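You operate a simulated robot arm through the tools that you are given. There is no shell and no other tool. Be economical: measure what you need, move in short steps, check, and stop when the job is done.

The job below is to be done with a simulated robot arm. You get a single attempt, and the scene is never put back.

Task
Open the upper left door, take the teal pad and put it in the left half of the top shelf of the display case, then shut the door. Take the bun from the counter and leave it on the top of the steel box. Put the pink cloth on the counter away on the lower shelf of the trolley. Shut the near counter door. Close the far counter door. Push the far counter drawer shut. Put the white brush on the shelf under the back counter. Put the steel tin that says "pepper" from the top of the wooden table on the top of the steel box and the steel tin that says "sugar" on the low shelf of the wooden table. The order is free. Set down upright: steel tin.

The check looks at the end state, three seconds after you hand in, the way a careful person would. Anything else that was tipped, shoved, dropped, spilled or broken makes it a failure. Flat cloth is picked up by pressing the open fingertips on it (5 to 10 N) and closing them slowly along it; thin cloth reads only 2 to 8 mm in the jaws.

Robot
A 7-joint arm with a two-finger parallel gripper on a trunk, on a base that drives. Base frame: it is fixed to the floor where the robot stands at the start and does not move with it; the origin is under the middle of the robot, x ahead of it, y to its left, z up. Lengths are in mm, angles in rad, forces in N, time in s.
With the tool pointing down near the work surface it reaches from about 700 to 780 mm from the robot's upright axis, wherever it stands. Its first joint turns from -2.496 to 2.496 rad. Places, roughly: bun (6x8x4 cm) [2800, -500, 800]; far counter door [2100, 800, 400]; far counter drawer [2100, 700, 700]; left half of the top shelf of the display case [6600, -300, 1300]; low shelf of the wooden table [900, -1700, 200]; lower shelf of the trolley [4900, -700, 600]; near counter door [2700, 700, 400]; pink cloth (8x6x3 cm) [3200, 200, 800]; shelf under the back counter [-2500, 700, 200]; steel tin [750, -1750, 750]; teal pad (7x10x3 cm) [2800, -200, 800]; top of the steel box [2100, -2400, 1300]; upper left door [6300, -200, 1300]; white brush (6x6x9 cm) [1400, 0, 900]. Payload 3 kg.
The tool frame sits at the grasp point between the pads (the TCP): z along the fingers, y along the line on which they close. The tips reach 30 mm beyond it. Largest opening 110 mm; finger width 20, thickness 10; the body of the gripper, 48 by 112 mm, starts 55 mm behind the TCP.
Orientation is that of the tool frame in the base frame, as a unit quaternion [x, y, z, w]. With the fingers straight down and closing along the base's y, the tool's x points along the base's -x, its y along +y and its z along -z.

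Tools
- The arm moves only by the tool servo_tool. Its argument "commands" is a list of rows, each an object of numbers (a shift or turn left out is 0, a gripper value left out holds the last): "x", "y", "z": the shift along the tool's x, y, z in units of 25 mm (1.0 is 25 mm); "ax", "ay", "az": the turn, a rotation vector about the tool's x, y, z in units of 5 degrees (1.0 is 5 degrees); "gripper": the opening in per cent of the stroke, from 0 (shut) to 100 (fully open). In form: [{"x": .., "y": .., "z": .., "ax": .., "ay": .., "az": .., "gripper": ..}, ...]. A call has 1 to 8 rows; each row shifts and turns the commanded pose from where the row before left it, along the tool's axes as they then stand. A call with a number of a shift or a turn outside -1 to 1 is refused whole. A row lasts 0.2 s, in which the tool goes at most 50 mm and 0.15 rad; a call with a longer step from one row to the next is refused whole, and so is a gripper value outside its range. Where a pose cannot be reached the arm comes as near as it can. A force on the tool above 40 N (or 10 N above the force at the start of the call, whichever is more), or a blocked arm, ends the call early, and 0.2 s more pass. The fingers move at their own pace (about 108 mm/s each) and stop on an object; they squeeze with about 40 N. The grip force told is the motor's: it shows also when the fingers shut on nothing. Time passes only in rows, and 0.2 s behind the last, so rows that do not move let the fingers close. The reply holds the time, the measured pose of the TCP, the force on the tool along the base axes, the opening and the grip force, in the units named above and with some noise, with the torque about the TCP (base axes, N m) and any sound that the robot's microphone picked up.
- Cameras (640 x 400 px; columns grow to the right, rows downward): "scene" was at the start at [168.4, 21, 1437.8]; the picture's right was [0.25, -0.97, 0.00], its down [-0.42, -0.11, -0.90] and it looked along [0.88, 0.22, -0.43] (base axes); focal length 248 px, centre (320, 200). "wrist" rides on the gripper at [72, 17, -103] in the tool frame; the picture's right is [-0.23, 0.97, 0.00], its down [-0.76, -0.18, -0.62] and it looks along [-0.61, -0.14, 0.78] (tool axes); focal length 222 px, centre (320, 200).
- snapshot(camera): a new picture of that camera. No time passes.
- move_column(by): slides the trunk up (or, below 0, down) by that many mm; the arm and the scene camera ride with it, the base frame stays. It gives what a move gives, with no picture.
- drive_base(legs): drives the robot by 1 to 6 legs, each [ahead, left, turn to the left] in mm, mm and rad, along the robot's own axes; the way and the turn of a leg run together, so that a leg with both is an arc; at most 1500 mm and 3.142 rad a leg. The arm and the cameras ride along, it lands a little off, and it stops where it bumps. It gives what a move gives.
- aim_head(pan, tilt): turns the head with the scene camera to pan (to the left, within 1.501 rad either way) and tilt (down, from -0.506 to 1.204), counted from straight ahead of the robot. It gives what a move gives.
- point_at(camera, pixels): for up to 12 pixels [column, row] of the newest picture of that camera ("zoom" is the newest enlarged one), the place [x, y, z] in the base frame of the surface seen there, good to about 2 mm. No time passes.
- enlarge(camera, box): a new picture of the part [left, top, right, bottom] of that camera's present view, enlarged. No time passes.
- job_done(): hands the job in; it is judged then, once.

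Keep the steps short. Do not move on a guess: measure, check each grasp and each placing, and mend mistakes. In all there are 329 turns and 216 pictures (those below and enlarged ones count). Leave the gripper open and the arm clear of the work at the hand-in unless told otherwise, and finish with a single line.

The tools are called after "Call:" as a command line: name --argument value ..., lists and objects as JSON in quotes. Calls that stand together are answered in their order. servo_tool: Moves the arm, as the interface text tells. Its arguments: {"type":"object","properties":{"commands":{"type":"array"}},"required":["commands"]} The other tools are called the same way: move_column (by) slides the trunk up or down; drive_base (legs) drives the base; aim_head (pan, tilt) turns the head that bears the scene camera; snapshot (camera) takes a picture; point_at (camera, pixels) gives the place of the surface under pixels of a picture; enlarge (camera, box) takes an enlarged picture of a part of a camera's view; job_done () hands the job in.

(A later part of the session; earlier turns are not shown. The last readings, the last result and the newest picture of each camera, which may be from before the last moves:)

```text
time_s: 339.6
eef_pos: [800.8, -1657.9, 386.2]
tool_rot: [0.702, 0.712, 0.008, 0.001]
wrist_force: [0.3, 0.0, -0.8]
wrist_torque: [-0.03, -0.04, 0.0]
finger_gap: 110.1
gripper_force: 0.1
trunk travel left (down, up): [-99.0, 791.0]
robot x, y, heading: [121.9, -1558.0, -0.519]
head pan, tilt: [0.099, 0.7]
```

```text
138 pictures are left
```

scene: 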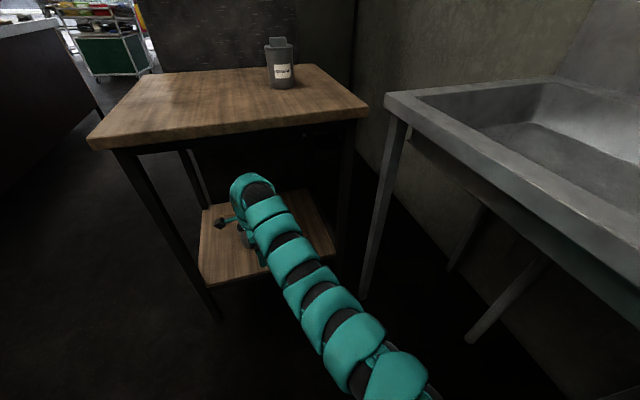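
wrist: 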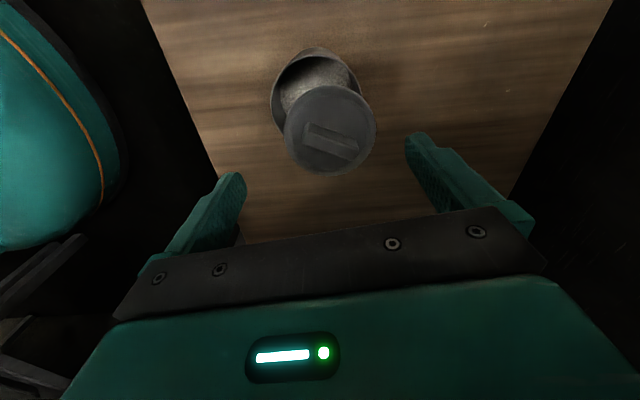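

Call:
point_at --camera "wrist" --pixels '[[287, 130], [375, 125], [330, 88], [330, 172], [273, 95], [360, 80], [312, 52], [276, 115], [362, 95], [345, 60]]'

Call:
enlarge --camera "wrist" --box '[250, 30, 410, 190]'

```text
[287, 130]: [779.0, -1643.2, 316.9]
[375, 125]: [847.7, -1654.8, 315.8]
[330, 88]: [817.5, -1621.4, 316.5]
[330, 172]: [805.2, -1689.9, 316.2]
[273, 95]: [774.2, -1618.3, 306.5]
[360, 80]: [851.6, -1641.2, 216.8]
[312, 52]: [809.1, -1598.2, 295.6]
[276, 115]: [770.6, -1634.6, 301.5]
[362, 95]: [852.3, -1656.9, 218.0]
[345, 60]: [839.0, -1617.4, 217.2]
```

```text
2.50 times, centred on (330, 110) of wrist
```

zoom: 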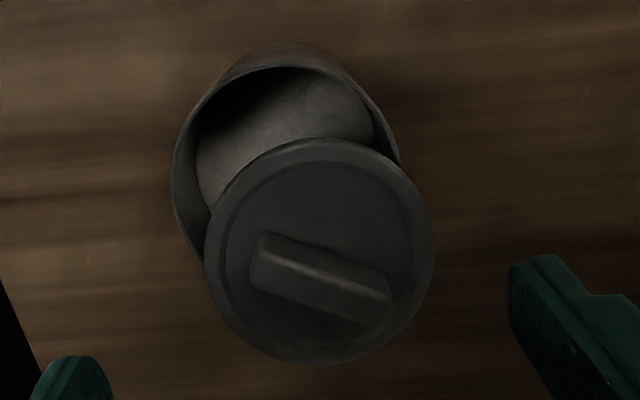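

Lid centre ≈ (812,-1655), tin axis ≈ (803.5,-1634), tin rim z 306, lid 306–317. I'll grip only the lid rim with the tips just above the tin rim (TCP z≈338).

Call:
servo_tool --commands '[{"y": 0.45, "x": 0.11}, {}]'

Call:
move_column --by -47

Call:
snapshot --camera "wrist"

```text
time_s: 340.2
eef_pos: [811.9, -1654.2, 387.3]
tool_rot: [0.702, 0.712, 0.008, 0.001]
wrist_force: [0.0, 1.3, -0.4]
wrist_torque: [-0.02, -0.01, -0.01]
finger_gap: 110.0
gripper_force: 0.0
trunk travel left (down, up): [-99.0, 791.0]
robot x, y, heading: [120.8, -1559.3, -0.521]
head pan, tilt: [0.099, 0.7]
```

```text
time_s: 341.1
eef_pos: [811.9, -1655.1, 339.7]
tool_rot: [0.702, 0.712, 0.008, 0.0]
wrist_force: [-0.3, 0.3, 0.1]
wrist_torque: [-0.02, 0.0, -0.02]
finger_gap: 110.2
gripper_force: 0.0
trunk travel left (down, up): [-52.0, 838.0]
robot x, y, heading: [119.5, -1561.4, -0.518]
head pan, tilt: [0.099, 0.7]
```

```text
136 pictures are left
```

wrist: 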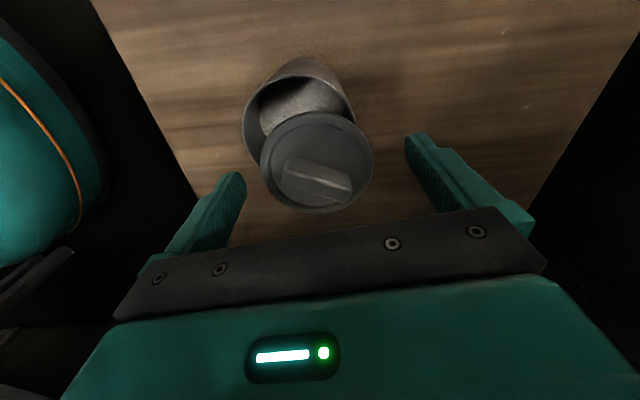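

Call:
servo_tool --commands '[{"gripper": 75}, {"gripper": 68}, {"gripper": 60}, {"gripper": 55}, {}, {}]'

Call:
snapshot --camera "wrist"

```text
time_s: 342.5
eef_pos: [811.9, -1654.8, 340.4]
tool_rot: [0.702, 0.712, 0.008, 0.001]
wrist_force: [-3.2, -0.4, 1.7]
wrist_torque: [0.0, 0.08, 0.06]
finger_gap: 70.9
gripper_force: 40.0
trunk travel left (down, up): [-52.0, 838.0]
robot x, y, heading: [119.1, -1554.7, -0.517]
head pan, tilt: [0.099, 0.7]
```

```text
135 pictures are left
```

wrist: 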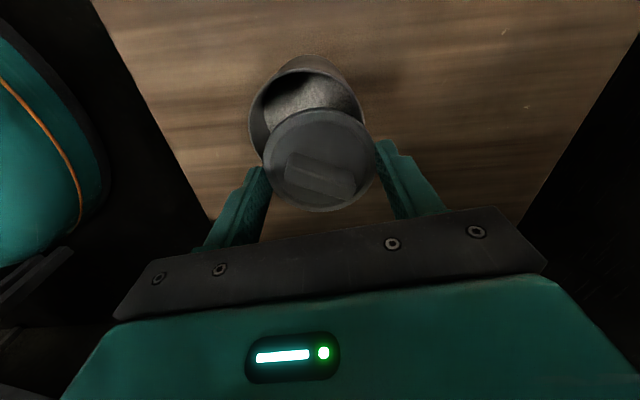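

The lid is gripped. I lift 12 mm and measure the tin opening.

Call:
move_column --by 14

Call:
enlarge --camera "wrist" --box '[230, 30, 410, 230]'

```text
time_s: 343.1
eef_pos: [812.5, -1655.1, 354.4]
tool_rot: [0.702, 0.712, 0.008, 0.0]
wrist_force: [0.3, 0.8, -0.6]
wrist_torque: [-0.01, -0.01, -0.03]
finger_gap: 70.9
gripper_force: 40.3
trunk travel left (down, up): [-66.0, 824.0]
robot x, y, heading: [122.1, -1557.0, -0.515]
head pan, tilt: [0.099, 0.7]
```

```text
2.00 times, centred on (320, 130) of wrist
```

zoom: 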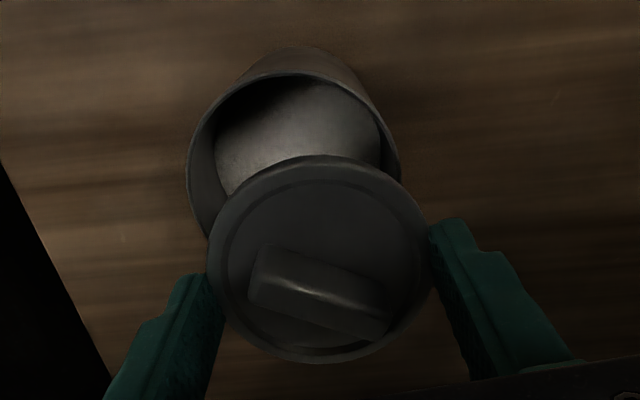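

Call:
point_at --camera "zoom" --pixels '[[188, 160], [193, 200], [200, 130], [230, 92], [300, 74], [350, 90], [385, 125], [399, 165], [211, 265], [427, 220], [320, 158], [330, 360]]'

```text
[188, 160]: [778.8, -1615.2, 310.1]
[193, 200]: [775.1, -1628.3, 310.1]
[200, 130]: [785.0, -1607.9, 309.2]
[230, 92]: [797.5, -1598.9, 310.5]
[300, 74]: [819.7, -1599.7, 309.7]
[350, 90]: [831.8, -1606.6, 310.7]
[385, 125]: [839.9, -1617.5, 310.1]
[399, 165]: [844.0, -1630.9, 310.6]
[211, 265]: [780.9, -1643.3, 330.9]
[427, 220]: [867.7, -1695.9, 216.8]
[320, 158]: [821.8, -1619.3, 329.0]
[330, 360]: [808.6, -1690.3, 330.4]
```

Tin rim centre ≈ (809.5,-1632.5), lid centre ≈ (815,-1655). I shift the lid by (-5.5, +22.5) and check.

Call:
servo_tool --commands '[{"x": 0.45, "y": -0.11}, {"x": 0.45, "y": -0.11}, {}]'

Call:
enlarge --camera "wrist" --box '[230, 30, 410, 230]'

```text
time_s: 343.9
eef_pos: [805.9, -1633.2, 354.1]
tool_rot: [0.702, 0.712, 0.009, 0.0]
wrist_force: [-0.3, 0.9, 0.0]
wrist_torque: [0.0, -0.01, -0.02]
finger_gap: 70.6
gripper_force: 40.5
trunk travel left (down, up): [-66.0, 824.0]
robot x, y, heading: [121.0, -1558.8, -0.523]
head pan, tilt: [0.099, 0.7]
```

```text
2.00 times, centred on (320, 130) of wrist
```

zoom: 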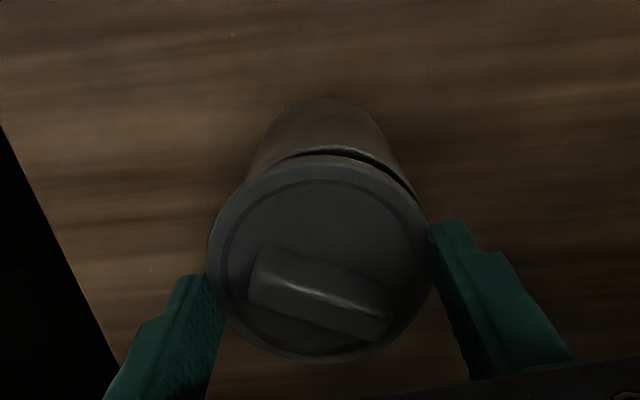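

Call:
point_at --camera "zoom" --pixels '[[290, 157], [330, 149], [370, 159], [395, 176], [412, 195], [320, 167], [209, 260], [428, 265], [330, 360]]'

```text
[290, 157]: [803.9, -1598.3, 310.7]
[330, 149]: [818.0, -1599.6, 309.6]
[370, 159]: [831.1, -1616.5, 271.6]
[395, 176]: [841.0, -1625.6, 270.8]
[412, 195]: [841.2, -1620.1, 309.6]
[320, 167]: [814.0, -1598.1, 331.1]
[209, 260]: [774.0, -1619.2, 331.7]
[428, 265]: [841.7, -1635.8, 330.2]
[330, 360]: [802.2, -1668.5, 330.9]
```

Within 2 mm. I make a small correction, then lower and press.

Call:
servo_tool --commands '[{"y": 0.07, "x": 0.02}, {}]'

Call:
move_column --by -14

Call:
move_column --by -2

```text
time_s: 344.5
eef_pos: [807.0, -1631.6, 353.1]
tool_rot: [0.702, 0.712, 0.008, 0.001]
wrist_force: [-0.2, 0.1, 0.0]
wrist_torque: [-0.01, 0.03, 0.02]
finger_gap: 70.8
gripper_force: 40.3
trunk travel left (down, up): [-66.0, 824.0]
robot x, y, heading: [121.7, -1560.1, -0.519]
head pan, tilt: [0.099, 0.7]
```

```text
time_s: 345.1
eef_pos: [808.8, -1633.5, 340.6]
tool_rot: [0.702, 0.712, 0.009, 0.001]
wrist_force: [2.9, -0.5, 3.3]
wrist_torque: [-0.01, -0.13, -0.03]
finger_gap: 70.9
gripper_force: 40.1
trunk travel left (down, up): [-52.0, 838.0]
robot x, y, heading: [122.8, -1559.4, -0.521]
head pan, tilt: [0.099, 0.7]
heard: snap
```

```text
time_s: 345.6
eef_pos: [808.6, -1632.9, 340.3]
tool_rot: [0.702, 0.712, 0.01, 0.002]
wrist_force: [0.2, -3.1, 18.8]
wrist_torque: [-0.14, 0.27, 0.19]
finger_gap: 71.2
gripper_force: 39.9
trunk travel left (down, up): [-50.0, 840.0]
robot x, y, heading: [122.9, -1559.3, -0.518]
head pan, tilt: [0.099, 0.7]
```

A snap: the lid is on. I ease the pressure and release.

Call:
move_column --by 2

Call:
servo_tool --commands '[{"gripper": 70}, {"gripper": 85}, {"gripper": 100}, {}, {}]'

Call:
move_column --by 44

Call:
enlarge --camera "wrist" --box '[230, 10, 410, 190]'

```text
time_s: 346.1
eef_pos: [807.0, -1632.9, 340.3]
tool_rot: [0.702, 0.713, 0.008, 0.001]
wrist_force: [5.2, -2.3, 9.3]
wrist_torque: [-0.05, -0.36, -0.02]
finger_gap: 71.2
gripper_force: 40.6
trunk travel left (down, up): [-52.0, 838.0]
robot x, y, heading: [120.5, -1555.9, -0.516]
head pan, tilt: [0.099, 0.7]
```

```text
time_s: 347.3
eef_pos: [808.6, -1631.9, 339.3]
tool_rot: [0.703, 0.711, 0.008, 0.001]
wrist_force: [0.6, 0.2, 0.0]
wrist_torque: [0.02, 0.01, 0.0]
finger_gap: 110.1
gripper_force: 0.1
trunk travel left (down, up): [-52.0, 838.0]
robot x, y, heading: [120.5, -1556.1, -0.517]
head pan, tilt: [0.099, 0.7]
```

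```text
time_s: 348.2
eef_pos: [808.0, -1632.4, 383.8]
tool_rot: [0.702, 0.712, 0.008, 0.0]
wrist_force: [0.1, -0.4, 0.2]
wrist_torque: [0.0, 0.0, 0.03]
finger_gap: 110.1
gripper_force: 0.0
trunk travel left (down, up): [-96.0, 794.0]
robot x, y, heading: [117.5, -1556.1, -0.517]
head pan, tilt: [0.099, 0.7]
```

```text
2.22 times, centred on (320, 100) of wrist
```

zoom: 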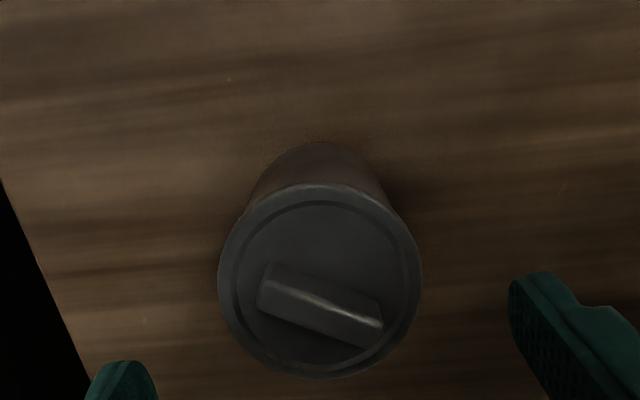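

The lid is seated. I back out, raise, and restore the tool yaw.

Call:
drive_base --legs '[[-300, -165, 0]]'

Call:
move_column --by 400

Call:
move_column --by 200

Call:
servo_tool --commands '[{"az": -1}, {"az": -1}, {"az": -1}, {"az": -1}, {"az": -1}, {"az": -1}, {"az": -1}, {"az": -1}]'

Call:
servo_tool --commands '[{"az": -1}, {"az": -1}, {"az": -1}, {"az": -1}, {"az": -1}, {"az": -1}, {"az": -1}, {"az": -1}]'

Call:
snapshot --camera "scene"

```text
time_s: 350.5
eef_pos: [461.3, -1626.5, 384.8]
tool_rot: [0.703, 0.711, 0.008, 0.001]
wrist_force: [-0.3, -0.6, -0.7]
wrist_torque: [0.01, 0.02, 0.03]
finger_gap: 110.1
gripper_force: 0.0
trunk travel left (down, up): [-96.0, 794.0]
robot x, y, heading: [-226.7, -1553.7, -0.521]
head pan, tilt: [0.099, 0.7]
```

```text
time_s: 354.3
eef_pos: [462.6, -1626.8, 782.4]
tool_rot: [0.703, 0.711, 0.008, 0.0]
wrist_force: [0.0, 0.2, -1.0]
wrist_torque: [-0.02, 0.01, -0.02]
finger_gap: 109.9
gripper_force: 0.0
trunk travel left (down, up): [-496.0, 394.0]
robot x, y, heading: [-225.0, -1551.3, -0.525]
head pan, tilt: [0.099, 0.7]
```

```text
time_s: 356.5
eef_pos: [462.6, -1627.4, 984.6]
tool_rot: [0.703, 0.711, 0.008, 0.0]
wrist_force: [-0.8, 1.0, 0.2]
wrist_torque: [-0.01, -0.02, 0.0]
finger_gap: 110.1
gripper_force: 0.1
trunk travel left (down, up): [-696.0, 194.0]
robot x, y, heading: [-227.0, -1548.5, -0.521]
head pan, tilt: [0.099, 0.7]
```

```text
time_s: 358.3
eef_pos: [461.9, -1627.1, 982.7]
tool_rot: [0.417, 0.909, 0.007, 0.002]
wrist_force: [1.0, -0.4, 0.2]
wrist_torque: [-0.03, 0.0, 0.0]
finger_gap: 110.1
gripper_force: 0.1
trunk travel left (down, up): [-696.0, 194.0]
robot x, y, heading: [-225.0, -1555.2, -0.526]
head pan, tilt: [0.099, 0.7]
```

```text
time_s: 360.1
eef_pos: [462.6, -1627.3, 983.4]
tool_rot: [0.079, 0.997, 0.005, 0.005]
wrist_force: [-0.1, 0.9, -0.3]
wrist_torque: [0.04, 0.04, 0.01]
finger_gap: 110.1
gripper_force: 0.0
trunk travel left (down, up): [-696.0, 194.0]
robot x, y, heading: [-222.9, -1552.6, -0.522]
head pan, tilt: [0.099, 0.7]
```

```text
131 pictures are left
```

scene: 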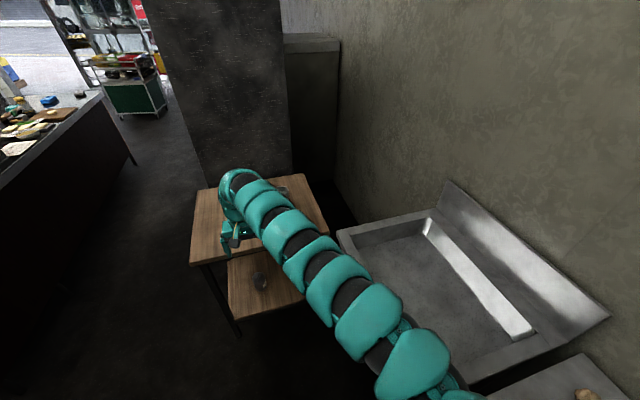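

Now to the left side of the counter, for the doors and drawer. I drive to open floor in front and look.

Call:
drive_base --legs '[[-15, 975, 0], [0, 0, 0.522], [-150, 1400, 0]]'

Call:
aim_head --pan 0.3 --tilt 0.5

Call:
snapshot --camera "scene"

```text
time_s: 373.2
eef_pos: [674.2, 990.5, 983.6]
tool_rot: [-0.198, 0.98, 0.006, 0.004]
wrist_force: [-0.3, -0.6, -0.4]
wrist_torque: [0.01, -0.03, 0.0]
finger_gap: 109.9
gripper_force: 0.1
trunk travel left (down, up): [-696.0, 194.0]
robot x, y, heading: [54.6, 688.7, 0.04]
head pan, tilt: [0.099, 0.7]
```

```text
time_s: 373.9
eef_pos: [675.4, 989.8, 984.3]
tool_rot: [-0.199, 0.98, 0.007, 0.005]
wrist_force: [0.9, 0.5, -0.3]
wrist_torque: [0.0, 0.01, -0.02]
finger_gap: 109.8
gripper_force: 0.1
trunk travel left (down, up): [-696.0, 194.0]
robot x, y, heading: [55.2, 689.4, 0.04]
head pan, tilt: [0.3, 0.499]
```

```text
130 pictures are left
```

scene: 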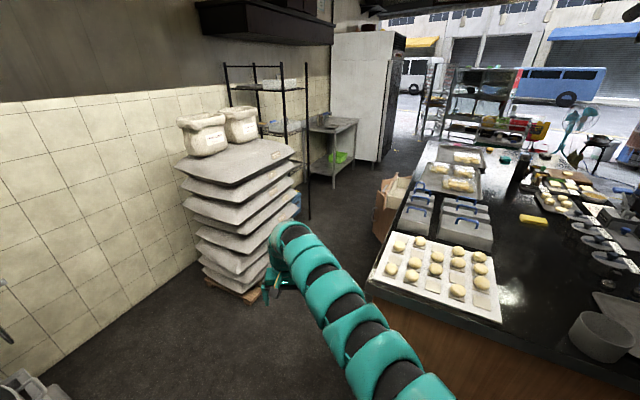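

Call:
enlarge --camera "scene" --box '[260, 110, 460, 300]'

Call:
point_at --camera "scene" --pixels '[[296, 175], [262, 285], [245, 298], [390, 190], [380, 215], [400, 182], [370, 280], [385, 245], [305, 212], [335, 188], [355, 165], [405, 190]]'

```text
2.11 times, centred on (360, 205) of scene
```

zoom: 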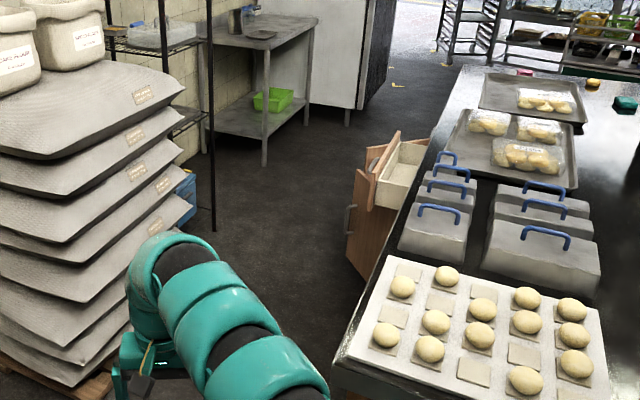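

```text
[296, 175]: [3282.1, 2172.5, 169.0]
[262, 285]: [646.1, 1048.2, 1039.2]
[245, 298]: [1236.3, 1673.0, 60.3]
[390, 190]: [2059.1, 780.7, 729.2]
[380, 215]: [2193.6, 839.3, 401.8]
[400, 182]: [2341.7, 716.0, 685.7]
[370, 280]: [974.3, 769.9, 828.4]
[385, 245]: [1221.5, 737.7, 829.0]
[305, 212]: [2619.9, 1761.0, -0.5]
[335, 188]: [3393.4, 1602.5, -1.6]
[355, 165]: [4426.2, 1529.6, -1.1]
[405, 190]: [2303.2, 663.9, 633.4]
```

The open drawer (z≈700) and open door (z≈400) are on the counter's left face near x≈2060–2340. I drive into that aisle with the arm pointing ahead.

Call:
drive_base --legs '[[0, 0, -0.48], [-240, 480, 0]]'

Call:
aim_head --pan 0.25 --tilt 0.55

Call:
snapshot --camera "scene"

```text
time_s: 378.4
eef_pos: [732.8, 1208.3, 983.6]
tool_rot: [0.038, 0.999, 0.006, 0.005]
wrist_force: [-0.4, -0.5, -0.3]
wrist_torque: [-0.01, 0.03, 0.0]
finger_gap: 109.9
gripper_force: 0.0
trunk travel left (down, up): [-696.0, 194.0]
robot x, y, heading: [42.5, 1224.3, -0.438]
head pan, tilt: [0.3, 0.499]
```

```text
time_s: 379.0
eef_pos: [732.5, 1209.0, 983.7]
tool_rot: [0.037, 0.999, 0.006, 0.006]
wrist_force: [0.4, -0.3, -0.6]
wrist_torque: [0.01, -0.01, 0.02]
finger_gap: 109.9
gripper_force: 0.0
trunk travel left (down, up): [-696.0, 194.0]
robot x, y, heading: [44.0, 1224.4, -0.432]
head pan, tilt: [0.25, 0.55]
```

```text
128 pictures are left
```

scene: 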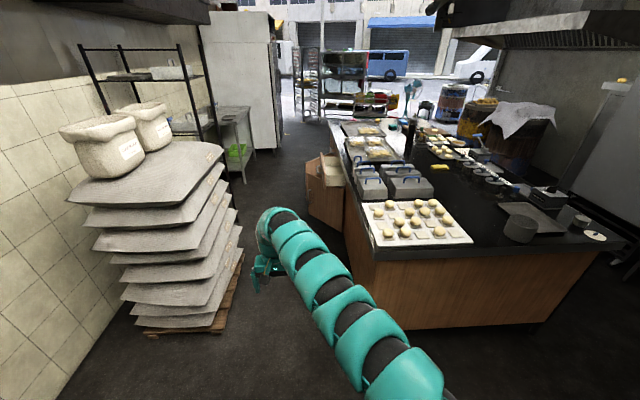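

Call:
enlarge --camera "scene" --box '[270, 110, 390, 260]'

Call:
point_at --camera "scene" --pixels '[[223, 150], [238, 215], [245, 255], [235, 185], [308, 165], [308, 200], [325, 185], [340, 225], [345, 195], [333, 160], [320, 160], [350, 240]]'

```text
2.67 times, centred on (330, 185) of scene
```

zoom: 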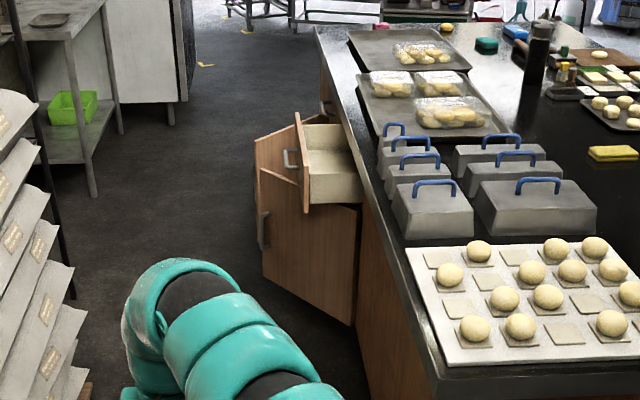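

```text
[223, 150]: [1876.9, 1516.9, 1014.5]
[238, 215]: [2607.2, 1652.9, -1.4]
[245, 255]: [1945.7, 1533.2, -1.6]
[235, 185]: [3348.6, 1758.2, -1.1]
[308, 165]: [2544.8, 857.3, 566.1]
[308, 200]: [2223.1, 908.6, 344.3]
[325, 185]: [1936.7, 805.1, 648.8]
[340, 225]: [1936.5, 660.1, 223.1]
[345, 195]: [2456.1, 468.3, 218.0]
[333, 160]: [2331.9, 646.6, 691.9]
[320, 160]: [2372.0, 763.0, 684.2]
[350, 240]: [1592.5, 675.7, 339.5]
```

Call:
drive_base --legs '[[815, 380, 0]]'

Call:
aim_head --pan 0.25 --tilt 0.55

Call:
enlarge --camera "scene" --box '[230, 90, 430, 290]'

```text
time_s: 383.7
eef_pos: [1619.1, 1227.0, 984.2]
tool_rot: [0.033, 0.999, 0.005, 0.004]
wrist_force: [0.5, 0.3, 0.1]
wrist_torque: [-0.04, 0.04, 0.0]
finger_gap: 109.9
gripper_force: 0.0
trunk travel left (down, up): [-696.0, 194.0]
robot x, y, heading: [924.1, 1232.3, -0.425]
head pan, tilt: [0.25, 0.55]
```

```text
time_s: 384.3
eef_pos: [1616.9, 1226.6, 984.8]
tool_rot: [0.032, 0.999, 0.006, 0.006]
wrist_force: [-0.1, -0.2, 0.3]
wrist_torque: [0.01, 0.03, -0.04]
finger_gap: 110.0
gripper_force: 0.1
trunk travel left (down, up): [-696.0, 194.0]
robot x, y, heading: [926.7, 1235.4, -0.423]
head pan, tilt: [0.25, 0.55]
```

```text
2.00 times, centred on (330, 190) of scene
```

zoom: 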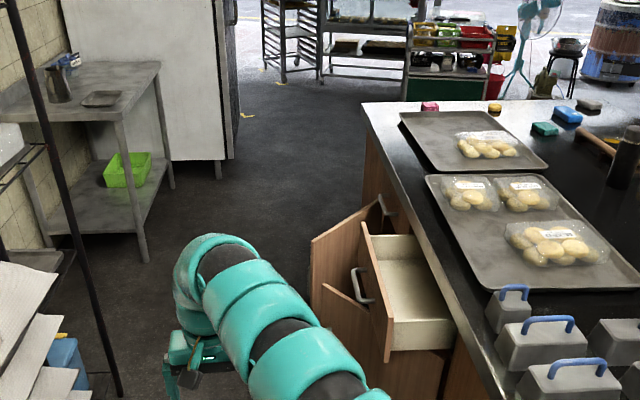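

Call:
point_at --camera "zoom" --pixels '[[313, 242], [374, 208], [320, 295], [335, 260], [330, 285], [363, 300], [363, 225], [388, 350], [372, 240], [450, 330], [440, 380], [445, 300]]'

Call:
drive_base --legs '[[272, 123, 0]]'

Call:
aim_head --pan 0.15 --tilt 0.75

Call:
snapshot --camera "scene"

```text
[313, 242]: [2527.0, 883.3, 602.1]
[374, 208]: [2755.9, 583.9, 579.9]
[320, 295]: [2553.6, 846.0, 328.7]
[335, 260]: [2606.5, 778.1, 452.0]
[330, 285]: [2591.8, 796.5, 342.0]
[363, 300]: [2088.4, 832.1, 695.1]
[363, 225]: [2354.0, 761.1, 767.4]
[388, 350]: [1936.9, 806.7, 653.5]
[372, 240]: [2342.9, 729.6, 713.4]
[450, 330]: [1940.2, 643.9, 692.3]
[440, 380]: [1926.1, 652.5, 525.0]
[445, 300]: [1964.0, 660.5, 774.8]
```

```text
time_s: 386.3
eef_pos: [1913.7, 1230.8, 983.2]
tool_rot: [0.03, 1.0, 0.006, 0.005]
wrist_force: [0.2, -0.3, 0.2]
wrist_torque: [0.0, 0.03, 0.01]
finger_gap: 110.0
gripper_force: 0.0
trunk travel left (down, up): [-696.0, 194.0]
robot x, y, heading: [1218.8, 1236.0, -0.424]
head pan, tilt: [0.25, 0.55]
```

```text
time_s: 387.1
eef_pos: [1912.4, 1229.4, 984.2]
tool_rot: [0.031, 0.999, 0.006, 0.005]
wrist_force: [-0.1, -0.5, 0.4]
wrist_torque: [0.03, 0.02, 0.0]
finger_gap: 109.8
gripper_force: 0.0
trunk travel left (down, up): [-696.0, 194.0]
robot x, y, heading: [1224.2, 1236.1, -0.423]
head pan, tilt: [0.15, 0.75]
```

```text
125 pictures are left
```

scene: 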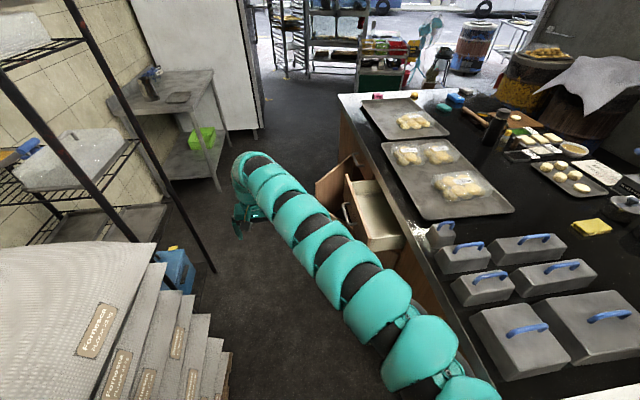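

Drawer front ≈ from (1937,807) to (2354,761), z 650–770. The counter top overhangs the face. Far door: hinge (1926,652), free edge ≈ (2223,908). Near door: hinge (2756,584), free edge (2527,883). I set the tool as a poker: closed, yawed right 40° and tilted 70° forward.

Call:
servo_tool --commands '[{"az": 1, "gripper": 0}, {"az": 1}, {"az": 1}, {"az": 1}, {"az": 1}, {"az": 1}, {"az": 1}, {"az": 1}]'

Call:
servo_tool --commands '[{"ay": -1}, {"ay": -1}, {"ay": -1}, {"ay": -1}, {"ay": -1}, {"ay": -1}, {"ay": -1}, {"ay": -1}]'

Call:
servo_tool --commands '[{"ay": -1}, {"ay": -1}, {"ay": -1}, {"ay": -1}, {"ay": -1}, {"ay": -1}, {}]'

Call:
snapshot --camera "scene"

```text
time_s: 388.9
eef_pos: [1914.1, 1230.7, 983.0]
tool_rot: [0.371, 0.929, 0.007, 0.003]
wrist_force: [0.3, -0.5, -0.1]
wrist_torque: [-0.02, -0.01, -0.02]
finger_gap: 0.0
gripper_force: 37.7
trunk travel left (down, up): [-696.0, 194.0]
robot x, y, heading: [1221.8, 1234.7, -0.419]
head pan, tilt: [0.15, 0.75]
```

```text
time_s: 390.6
eef_pos: [1913.1, 1230.7, 983.7]
tool_rot: [0.351, 0.871, -0.12, 0.321]
wrist_force: [-0.7, -0.2, 0.5]
wrist_torque: [-0.01, 0.02, 0.0]
finger_gap: 0.1
gripper_force: 37.1
trunk travel left (down, up): [-696.0, 194.0]
robot x, y, heading: [1224.7, 1236.4, -0.419]
head pan, tilt: [0.15, 0.75]
```

```text
time_s: 392.2
eef_pos: [1912.7, 1229.7, 984.5]
tool_rot: [0.308, 0.759, -0.207, 0.535]
wrist_force: [0.5, 0.3, 0.2]
wrist_torque: [0.0, -0.01, 0.0]
finger_gap: 0.2
gripper_force: 37.8
trunk travel left (down, up): [-696.0, 194.0]
robot x, y, heading: [1222.2, 1237.4, -0.421]
head pan, tilt: [0.15, 0.75]
```

```text
124 pictures are left
```

scene: 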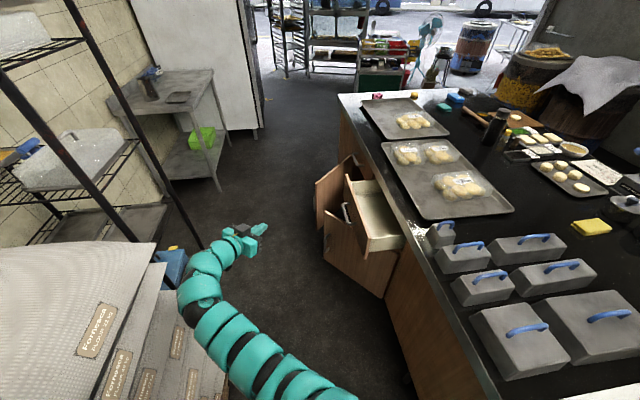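

Call:
drive_base --legs '[[0, 0, -0.45], [240, 240, 0]]'

Call:
move_column --by -280

Call:
aim_head --pan 0.45 --tilt 0.8

Call:
snapshot --camera "scene"

```text
time_s: 395.8
eef_pos: [2177.4, 903.8, 984.0]
tool_rot: [0.47, 0.672, -0.321, 0.475]
wrist_force: [-0.4, 0.6, 0.7]
wrist_torque: [-0.02, -0.02, 0.02]
finger_gap: 0.0
gripper_force: 37.4
trunk travel left (down, up): [-696.0, 194.0]
robot x, y, heading: [1559.2, 1209.7, -0.866]
head pan, tilt: [0.15, 0.75]
```

```text
time_s: 398.6
eef_pos: [2177.3, 903.0, 704.4]
tool_rot: [0.469, 0.671, -0.321, 0.476]
wrist_force: [0.3, -0.5, 0.2]
wrist_torque: [0.0, -0.03, -0.02]
finger_gap: 0.3
gripper_force: 38.0
trunk travel left (down, up): [-416.0, 474.0]
robot x, y, heading: [1557.2, 1205.8, -0.87]
head pan, tilt: [0.15, 0.75]
```

```text
time_s: 399.4
eef_pos: [2176.9, 903.8, 704.3]
tool_rot: [0.469, 0.672, -0.32, 0.475]
wrist_force: [-0.1, -0.1, -0.2]
wrist_torque: [-0.02, 0.01, 0.0]
finger_gap: 0.0
gripper_force: 37.9
trunk travel left (down, up): [-416.0, 474.0]
robot x, y, heading: [1555.1, 1211.6, -0.869]
head pan, tilt: [0.45, 0.799]
```

```text
123 pictures are left
```

scene: 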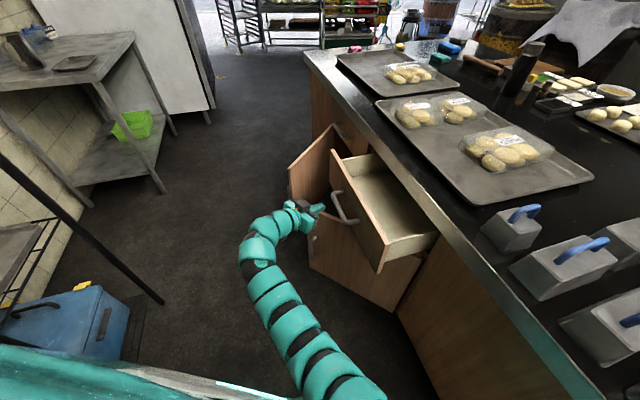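

The poker tip is just in front of the drawer, right of its handle. I push by driving toward -y in two stages.

Call:
drive_base --legs '[[84, -71, 0]]'

Call:
drive_base --legs '[[38, -32, 0]]'

Call:
snapshot --camera "scene"

```text
time_s: 400.6
eef_pos: [2179.9, 793.8, 703.0]
tool_rot: [0.469, 0.672, -0.32, 0.475]
wrist_force: [-0.9, -0.6, 0.0]
wrist_torque: [0.01, 0.01, -0.03]
finger_gap: 0.0
gripper_force: 37.6
trunk travel left (down, up): [-416.0, 474.0]
robot x, y, heading: [1559.6, 1096.5, -0.872]
head pan, tilt: [0.45, 0.799]
```

```text
time_s: 401.5
eef_pos: [2178.9, 745.3, 703.8]
tool_rot: [0.469, 0.672, -0.321, 0.475]
wrist_force: [0.4, 0.3, 0.4]
wrist_torque: [-0.04, 0.01, 0.0]
finger_gap: 0.0
gripper_force: 38.1
trunk travel left (down, up): [-416.0, 474.0]
robot x, y, heading: [1558.2, 1050.1, -0.869]
head pan, tilt: [0.45, 0.799]
```

```text
122 pictures are left
```

scene: 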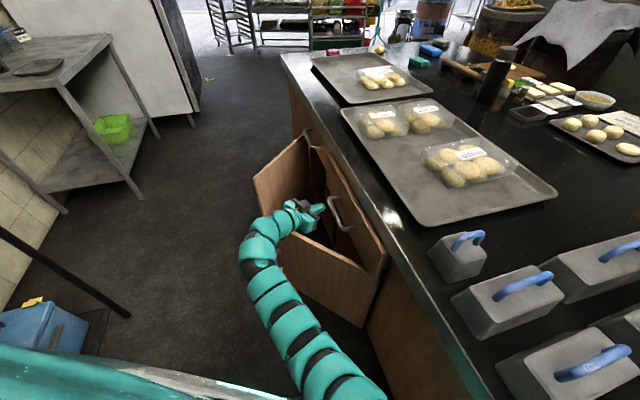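

The drawer is almost in. I push further with the arm.

Call:
servo_tool --commands '[{"x": -0.27, "z": 0.75}, {"x": -0.27, "z": 0.75}, {"x": -0.27, "z": 0.75}, {"x": -0.2, "z": 0.5}, {"x": -0.2, "z": 0.5}]'

Call:
snapshot --camera "scene"

```text
time_s: 402.4
eef_pos: [2201.8, 699.0, 701.3]
tool_rot: [0.465, 0.677, -0.317, 0.475]
wrist_force: [-1.1, 7.9, 5.9]
wrist_torque: [-0.08, 0.01, -0.02]
finger_gap: 0.1
gripper_force: 37.9
trunk travel left (down, up): [-416.0, 474.0]
robot x, y, heading: [1558.9, 1047.3, -0.861]
head pan, tilt: [0.45, 0.799]
stopped in row 4: the force on the tool passed its limit at 53 N (the readings are from after the stop); the commanded pose is now the measured one
```

```text
121 pictures are left
```

scene: 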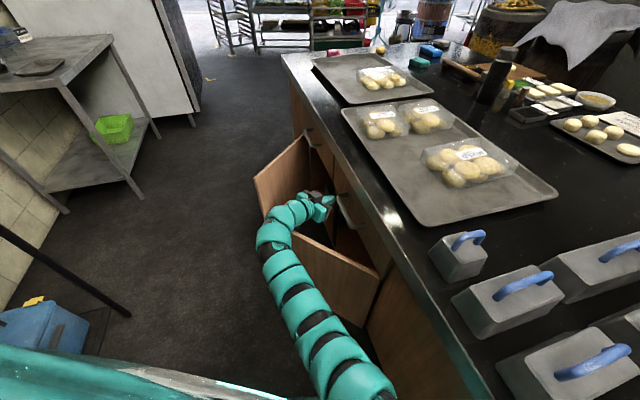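

Force limit reached, so the drawer should be shut. I check its flushness.

Call:
enlarge --camera "scene" --box '[270, 100, 430, 300]'

Call:
point_at --camera "scene" --pixels '[[355, 205], [385, 262], [395, 290], [370, 245], [337, 170], [310, 115], [380, 250], [375, 290]]'

```text
2.00 times, centred on (350, 200) of scene
```

zoom: 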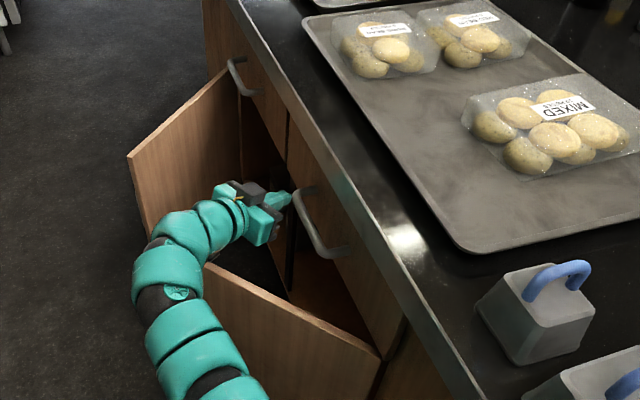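

```text
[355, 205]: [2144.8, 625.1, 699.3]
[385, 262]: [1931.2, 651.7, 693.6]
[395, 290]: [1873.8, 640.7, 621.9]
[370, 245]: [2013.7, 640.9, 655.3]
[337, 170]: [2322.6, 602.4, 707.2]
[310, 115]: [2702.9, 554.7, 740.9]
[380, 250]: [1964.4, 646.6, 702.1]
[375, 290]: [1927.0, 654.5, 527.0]
```

The drawer front is flush with its neighbour (same line). Next, the far door. I retreat, then lower outside its outer face.

Call:
servo_tool --commands '[{"x": 0.342, "z": -0.94}, {"x": 0.342, "z": -0.94}, {"x": 0.342, "z": -0.94}, {"x": 0.342, "z": -0.94}]'

Call:
drive_base --legs '[[-131, 85, 0]]'

Call:
snapshot --camera "scene"

```text
time_s: 403.4
eef_pos: [2164.7, 790.8, 701.4]
tool_rot: [0.467, 0.676, -0.318, 0.473]
wrist_force: [-0.9, -0.4, 0.4]
wrist_torque: [0.01, 0.0, 0.0]
finger_gap: 0.0
gripper_force: 37.5
trunk travel left (down, up): [-416.0, 474.0]
robot x, y, heading: [1558.1, 1048.9, -0.867]
head pan, tilt: [0.45, 0.799]
```

```text
time_s: 404.8
eef_pos: [2143.8, 946.4, 702.2]
tool_rot: [0.465, 0.676, -0.317, 0.475]
wrist_force: [-0.7, 0.7, -0.7]
wrist_torque: [0.01, 0.01, 0.01]
finger_gap: 0.0
gripper_force: 37.9
trunk travel left (down, up): [-416.0, 474.0]
robot x, y, heading: [1533.3, 1203.8, -0.866]
head pan, tilt: [0.45, 0.799]
```

```text
119 pictures are left
```

scene: 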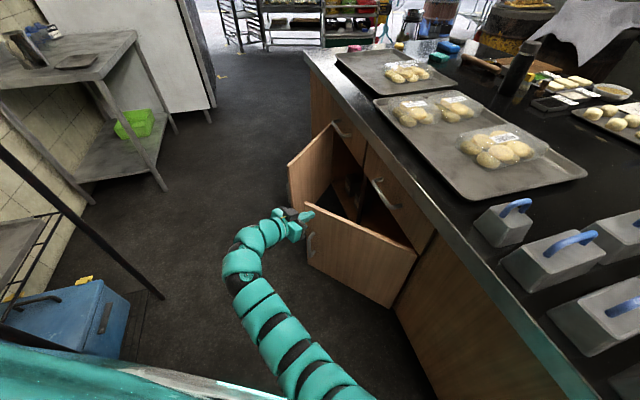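

Call:
point_at --camera "scene" --pixels '[[312, 208], [330, 218], [370, 236], [415, 258], [311, 243], [330, 250], [312, 262], [395, 305], [289, 165], [293, 200], [331, 127]]'

```text
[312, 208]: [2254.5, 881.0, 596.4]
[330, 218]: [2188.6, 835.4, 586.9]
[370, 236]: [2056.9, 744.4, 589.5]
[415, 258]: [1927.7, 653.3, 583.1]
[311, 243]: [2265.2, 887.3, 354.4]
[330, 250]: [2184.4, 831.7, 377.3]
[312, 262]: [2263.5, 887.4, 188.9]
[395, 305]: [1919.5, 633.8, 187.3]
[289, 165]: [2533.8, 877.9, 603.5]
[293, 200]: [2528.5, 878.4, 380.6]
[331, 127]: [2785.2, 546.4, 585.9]
```

Far door: hinge (1928,653), free edge (2265,887), z 187–600. I lower to z≈480 and push toward -y.

Call:
move_column --by -215

Call:
drive_base --legs '[[148, -73, 0]]'

Call:
snapshot --camera "scene"

```text
time_s: 407.1
eef_pos: [2143.6, 946.3, 486.8]
tool_rot: [0.465, 0.677, -0.316, 0.474]
wrist_force: [0.4, -0.1, 0.6]
wrist_torque: [0.01, 0.02, 0.01]
finger_gap: 0.2
gripper_force: 38.2
trunk travel left (down, up): [-201.0, 689.0]
robot x, y, heading: [1539.8, 1209.2, -0.86]
head pan, tilt: [0.45, 0.799]
```

```text
time_s: 408.5
eef_pos: [2184.9, 785.6, 484.6]
tool_rot: [0.465, 0.676, -0.317, 0.475]
wrist_force: [0.0, 0.8, -0.1]
wrist_torque: [-0.01, 0.02, -0.01]
finger_gap: 0.1
gripper_force: 37.8
trunk travel left (down, up): [-201.0, 689.0]
robot x, y, heading: [1583.3, 1042.2, -0.865]
head pan, tilt: [0.45, 0.799]
```

```text
118 pictures are left
```

scene: 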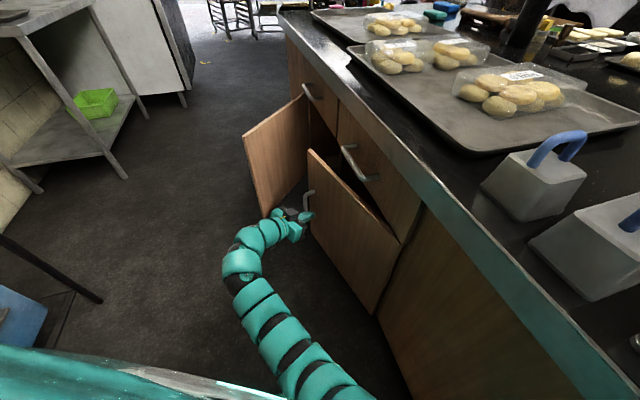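

Call:
servo_tool --commands '[{"x": -0.3, "z": 0.85, "y": 0.0}, {"x": -0.3, "z": 0.85}, {"x": -0.3, "z": 0.85}, {"x": -0.3, "z": 0.85}, {"x": -0.2, "z": 0.6}, {"x": -0.2, "z": 0.6}]'

Call:
snapshot --camera "scene"

```text
time_s: 409.9
eef_pos: [2230.9, 672.3, 484.1]
tool_rot: [0.466, 0.677, -0.317, 0.474]
wrist_force: [0.1, 0.3, -0.2]
wrist_torque: [0.0, -0.03, 0.0]
finger_gap: 0.0
gripper_force: 37.7
trunk travel left (down, up): [-201.0, 689.0]
robot x, y, heading: [1579.1, 1044.7, -0.869]
head pan, tilt: [0.45, 0.799]
```

```text
117 pictures are left
```

scene: 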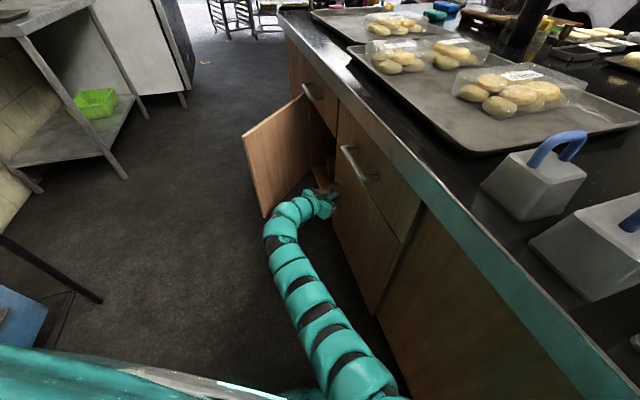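

Call:
servo_tool --commands '[{"x": -0.2, "z": 0.55}, {"x": -0.2, "z": 0.55}, {"x": -0.2, "z": 0.55}, {"x": -0.2, "z": 0.55}]'

Call:
enlarge --camera "scene" --box '[230, 60, 430, 320]'

```text
time_s: 410.7
eef_pos: [2249.4, 646.0, 480.8]
tool_rot: [0.461, 0.682, -0.312, 0.474]
wrist_force: [2.4, 2.8, 0.3]
wrist_torque: [0.0, -0.02, 0.1]
finger_gap: 0.0
gripper_force: 37.9
trunk travel left (down, up): [-201.0, 689.0]
robot x, y, heading: [1576.3, 1044.2, -0.862]
head pan, tilt: [0.45, 0.799]
stopped in row 4: the force on the tool passed its limit at 66 N (the readings are from after the stop); the commanded pose is now the measured one
```

```text
1.54 times, centred on (330, 190) of scene
```

zoom: 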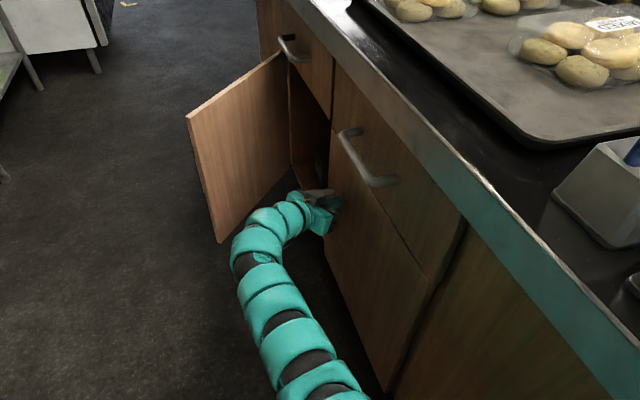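

Call:
point_at --camera "zoom" --pixels '[[420, 290], [395, 240], [360, 220], [350, 260], [420, 250], [345, 170], [440, 310], [380, 330]]'

Call:
servo_tool --commands '[{"x": 0.342, "z": -0.94}, {"x": 0.342, "z": -0.94}, {"x": 0.342, "z": -0.94}, {"x": 0.342, "z": -0.94}]'

Call:
enlarge --camera "scene" --box '[230, 60, 430, 320]'

```text
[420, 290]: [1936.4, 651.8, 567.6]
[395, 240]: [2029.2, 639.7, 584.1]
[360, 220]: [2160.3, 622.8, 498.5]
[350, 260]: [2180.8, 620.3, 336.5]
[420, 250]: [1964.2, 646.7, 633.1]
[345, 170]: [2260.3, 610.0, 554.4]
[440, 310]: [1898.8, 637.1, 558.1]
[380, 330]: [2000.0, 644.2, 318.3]
```

```text
time_s: 411.7
eef_pos: [2211.7, 735.7, 482.2]
tool_rot: [0.463, 0.68, -0.313, 0.474]
wrist_force: [-1.0, -0.4, -1.2]
wrist_torque: [0.03, -0.01, 0.04]
finger_gap: 0.0
gripper_force: 37.9
trunk travel left (down, up): [-201.0, 689.0]
robot x, y, heading: [1575.1, 1043.8, -0.861]
head pan, tilt: [0.45, 0.799]
```

```text
1.54 times, centred on (330, 190) of scene
```

zoom: 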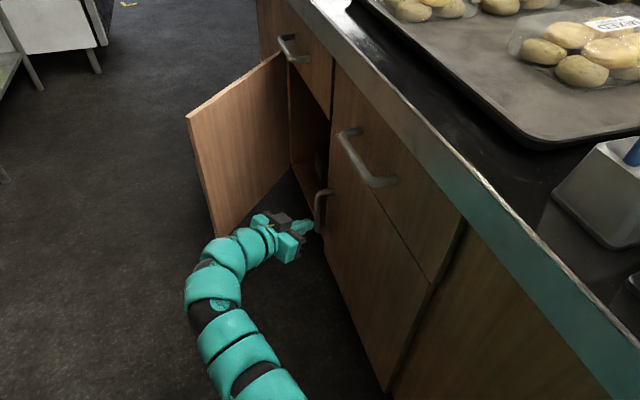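

The far door is flush with the drawer line. The near door (hinge ≈ (2770,555), free edge (2528,880)) must be pushed from the +x side. I retreat, raise, make the tool radial again, and drive past.

Call:
drive_base --legs '[[-135, 95, 0]]'

Call:
move_column --by 400

Call:
servo_tool --commands '[{"ax": -0.94, "az": -0.342}, {"ax": -0.94, "az": -0.342}, {"ax": -0.94, "az": -0.342}, {"ax": -0.94, "az": -0.342}, {"ax": -0.94, "az": -0.342}, {"ax": -0.94, "az": -0.342}, {"ax": -0.94, "az": -0.342}, {"ax": -0.94, "az": -0.342}]'

Call:
aim_head --pan 0.8 --tilt 0.6

Call:
snapshot --camera "scene"

```text
time_s: 413.2
eef_pos: [2196.8, 897.8, 481.9]
tool_rot: [0.463, 0.681, -0.313, 0.473]
wrist_force: [0.6, 0.2, 0.2]
wrist_torque: [-0.03, -0.03, -0.01]
finger_gap: 0.1
gripper_force: 37.9
trunk travel left (down, up): [-201.0, 689.0]
robot x, y, heading: [1563.2, 1213.8, -0.866]
head pan, tilt: [0.45, 0.799]
```

```text
time_s: 417.0
eef_pos: [2197.9, 900.1, 880.8]
tool_rot: [0.463, 0.681, -0.313, 0.472]
wrist_force: [-0.8, -0.6, 0.5]
wrist_torque: [0.02, 0.02, 0.0]
finger_gap: 0.1
gripper_force: 38.2
trunk travel left (down, up): [-601.0, 289.0]
robot x, y, heading: [1563.0, 1208.4, -0.867]
head pan, tilt: [0.45, 0.799]
```

```text
time_s: 418.8
eef_pos: [2197.2, 899.3, 880.7]
tool_rot: [0.202, 0.795, -0.13, 0.556]
wrist_force: [-0.6, -1.0, 0.0]
wrist_torque: [-0.01, -0.04, -0.01]
finger_gap: 0.1
gripper_force: 38.0
trunk travel left (down, up): [-601.0, 289.0]
robot x, y, heading: [1558.2, 1208.5, -0.868]
head pan, tilt: [0.45, 0.799]
```

```text
time_s: 419.6
eef_pos: [2197.2, 898.1, 880.1]
tool_rot: [0.204, 0.795, -0.131, 0.557]
wrist_force: [-0.6, -0.9, 0.9]
wrist_torque: [-0.02, 0.02, 0.02]
finger_gap: 0.0
gripper_force: 37.9
trunk travel left (down, up): [-601.0, 289.0]
robot x, y, heading: [1564.0, 1210.1, -0.867]
head pan, tilt: [0.799, 0.6]
```

```text
114 pictures are left
```

scene: 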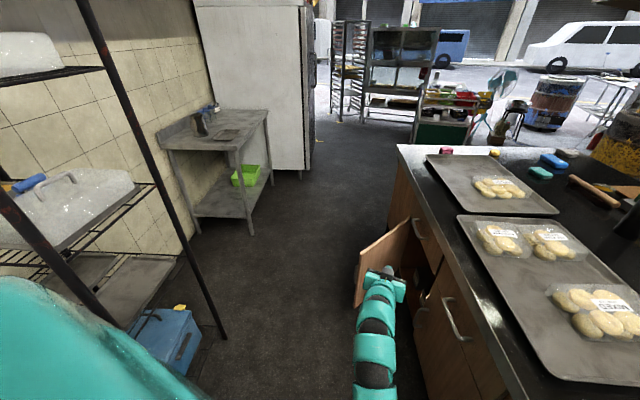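

Call:
point_at --camera "scene" --pixels '[[225, 336], [170, 390], [252, 232], [268, 185], [305, 168], [357, 280], [200, 345]]'

Call:
drive_base --legs '[[0, 0, 0.45], [740, 360, 0]]'

```text
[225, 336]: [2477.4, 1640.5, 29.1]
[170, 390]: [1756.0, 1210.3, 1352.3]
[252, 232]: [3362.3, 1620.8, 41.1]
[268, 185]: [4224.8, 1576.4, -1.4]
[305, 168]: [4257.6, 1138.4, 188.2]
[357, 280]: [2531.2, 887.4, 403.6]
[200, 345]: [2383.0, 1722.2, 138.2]
```

```text
time_s: 425.4
eef_pos: [3097.7, 1250.5, 880.0]
tool_rot: [0.017, 0.82, 0.0, 0.572]
wrist_force: [-0.3, -0.1, -0.6]
wrist_torque: [0.03, -0.01, -0.04]
finger_gap: 0.1
gripper_force: 36.9
trunk travel left (down, up): [-601.0, 289.0]
robot x, y, heading: [2393.5, 1247.4, -0.406]
head pan, tilt: [0.799, 0.6]
```

Call:
drive_base --legs '[[717, 301, 0]]'

Call:
move_column --by 250

Call:
drive_base --legs '[[0, 0, -2.45]]'

Call:
aim_head --pan 0.4 --tilt 0.75

Call:
snapshot --camera "scene"

```text
time_s: 429.6
eef_pos: [3877.4, 1240.7, 881.3]
tool_rot: [0.018, 0.821, -0.001, 0.571]
wrist_force: [0.6, -0.1, -0.2]
wrist_torque: [0.01, -0.01, -0.03]
finger_gap: 0.0
gripper_force: 37.4
trunk travel left (down, up): [-601.0, 289.0]
robot x, y, heading: [3174.4, 1243.0, -0.409]
head pan, tilt: [0.799, 0.6]
```

```text
time_s: 432.2
eef_pos: [3877.5, 1242.0, 1131.0]
tool_rot: [0.019, 0.82, -0.002, 0.572]
wrist_force: [-0.5, -0.3, 0.3]
wrist_torque: [0.0, 0.02, -0.05]
finger_gap: 0.3
gripper_force: 37.5
trunk travel left (down, up): [-851.0, 39.0]
robot x, y, heading: [3176.0, 1238.0, -0.408]
head pan, tilt: [0.799, 0.6]
```

```text
time_s: 438.4
eef_pos: [2621.5, 803.6, 1129.9]
tool_rot: [0.781, 0.252, -0.541, 0.186]
wrist_force: [0.4, 0.7, -0.1]
wrist_torque: [0.01, -0.05, 0.02]
finger_gap: 0.0
gripper_force: 37.7
trunk travel left (down, up): [-851.0, 39.0]
robot x, y, heading: [3174.8, 1240.8, -2.879]
head pan, tilt: [0.799, 0.6]
```

```text
time_s: 439.3
eef_pos: [2620.9, 802.1, 1130.3]
tool_rot: [0.781, 0.253, -0.54, 0.187]
wrist_force: [-0.2, 0.6, 0.5]
wrist_torque: [0.02, 0.01, -0.01]
finger_gap: 0.3
gripper_force: 38.0
trunk travel left (down, up): [-851.0, 39.0]
robot x, y, heading: [3174.6, 1242.3, -2.876]
head pan, tilt: [0.4, 0.75]
```

```text
113 pictures are left
```

scene: 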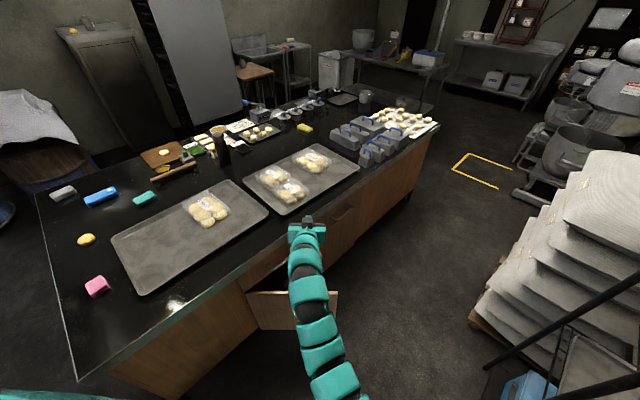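

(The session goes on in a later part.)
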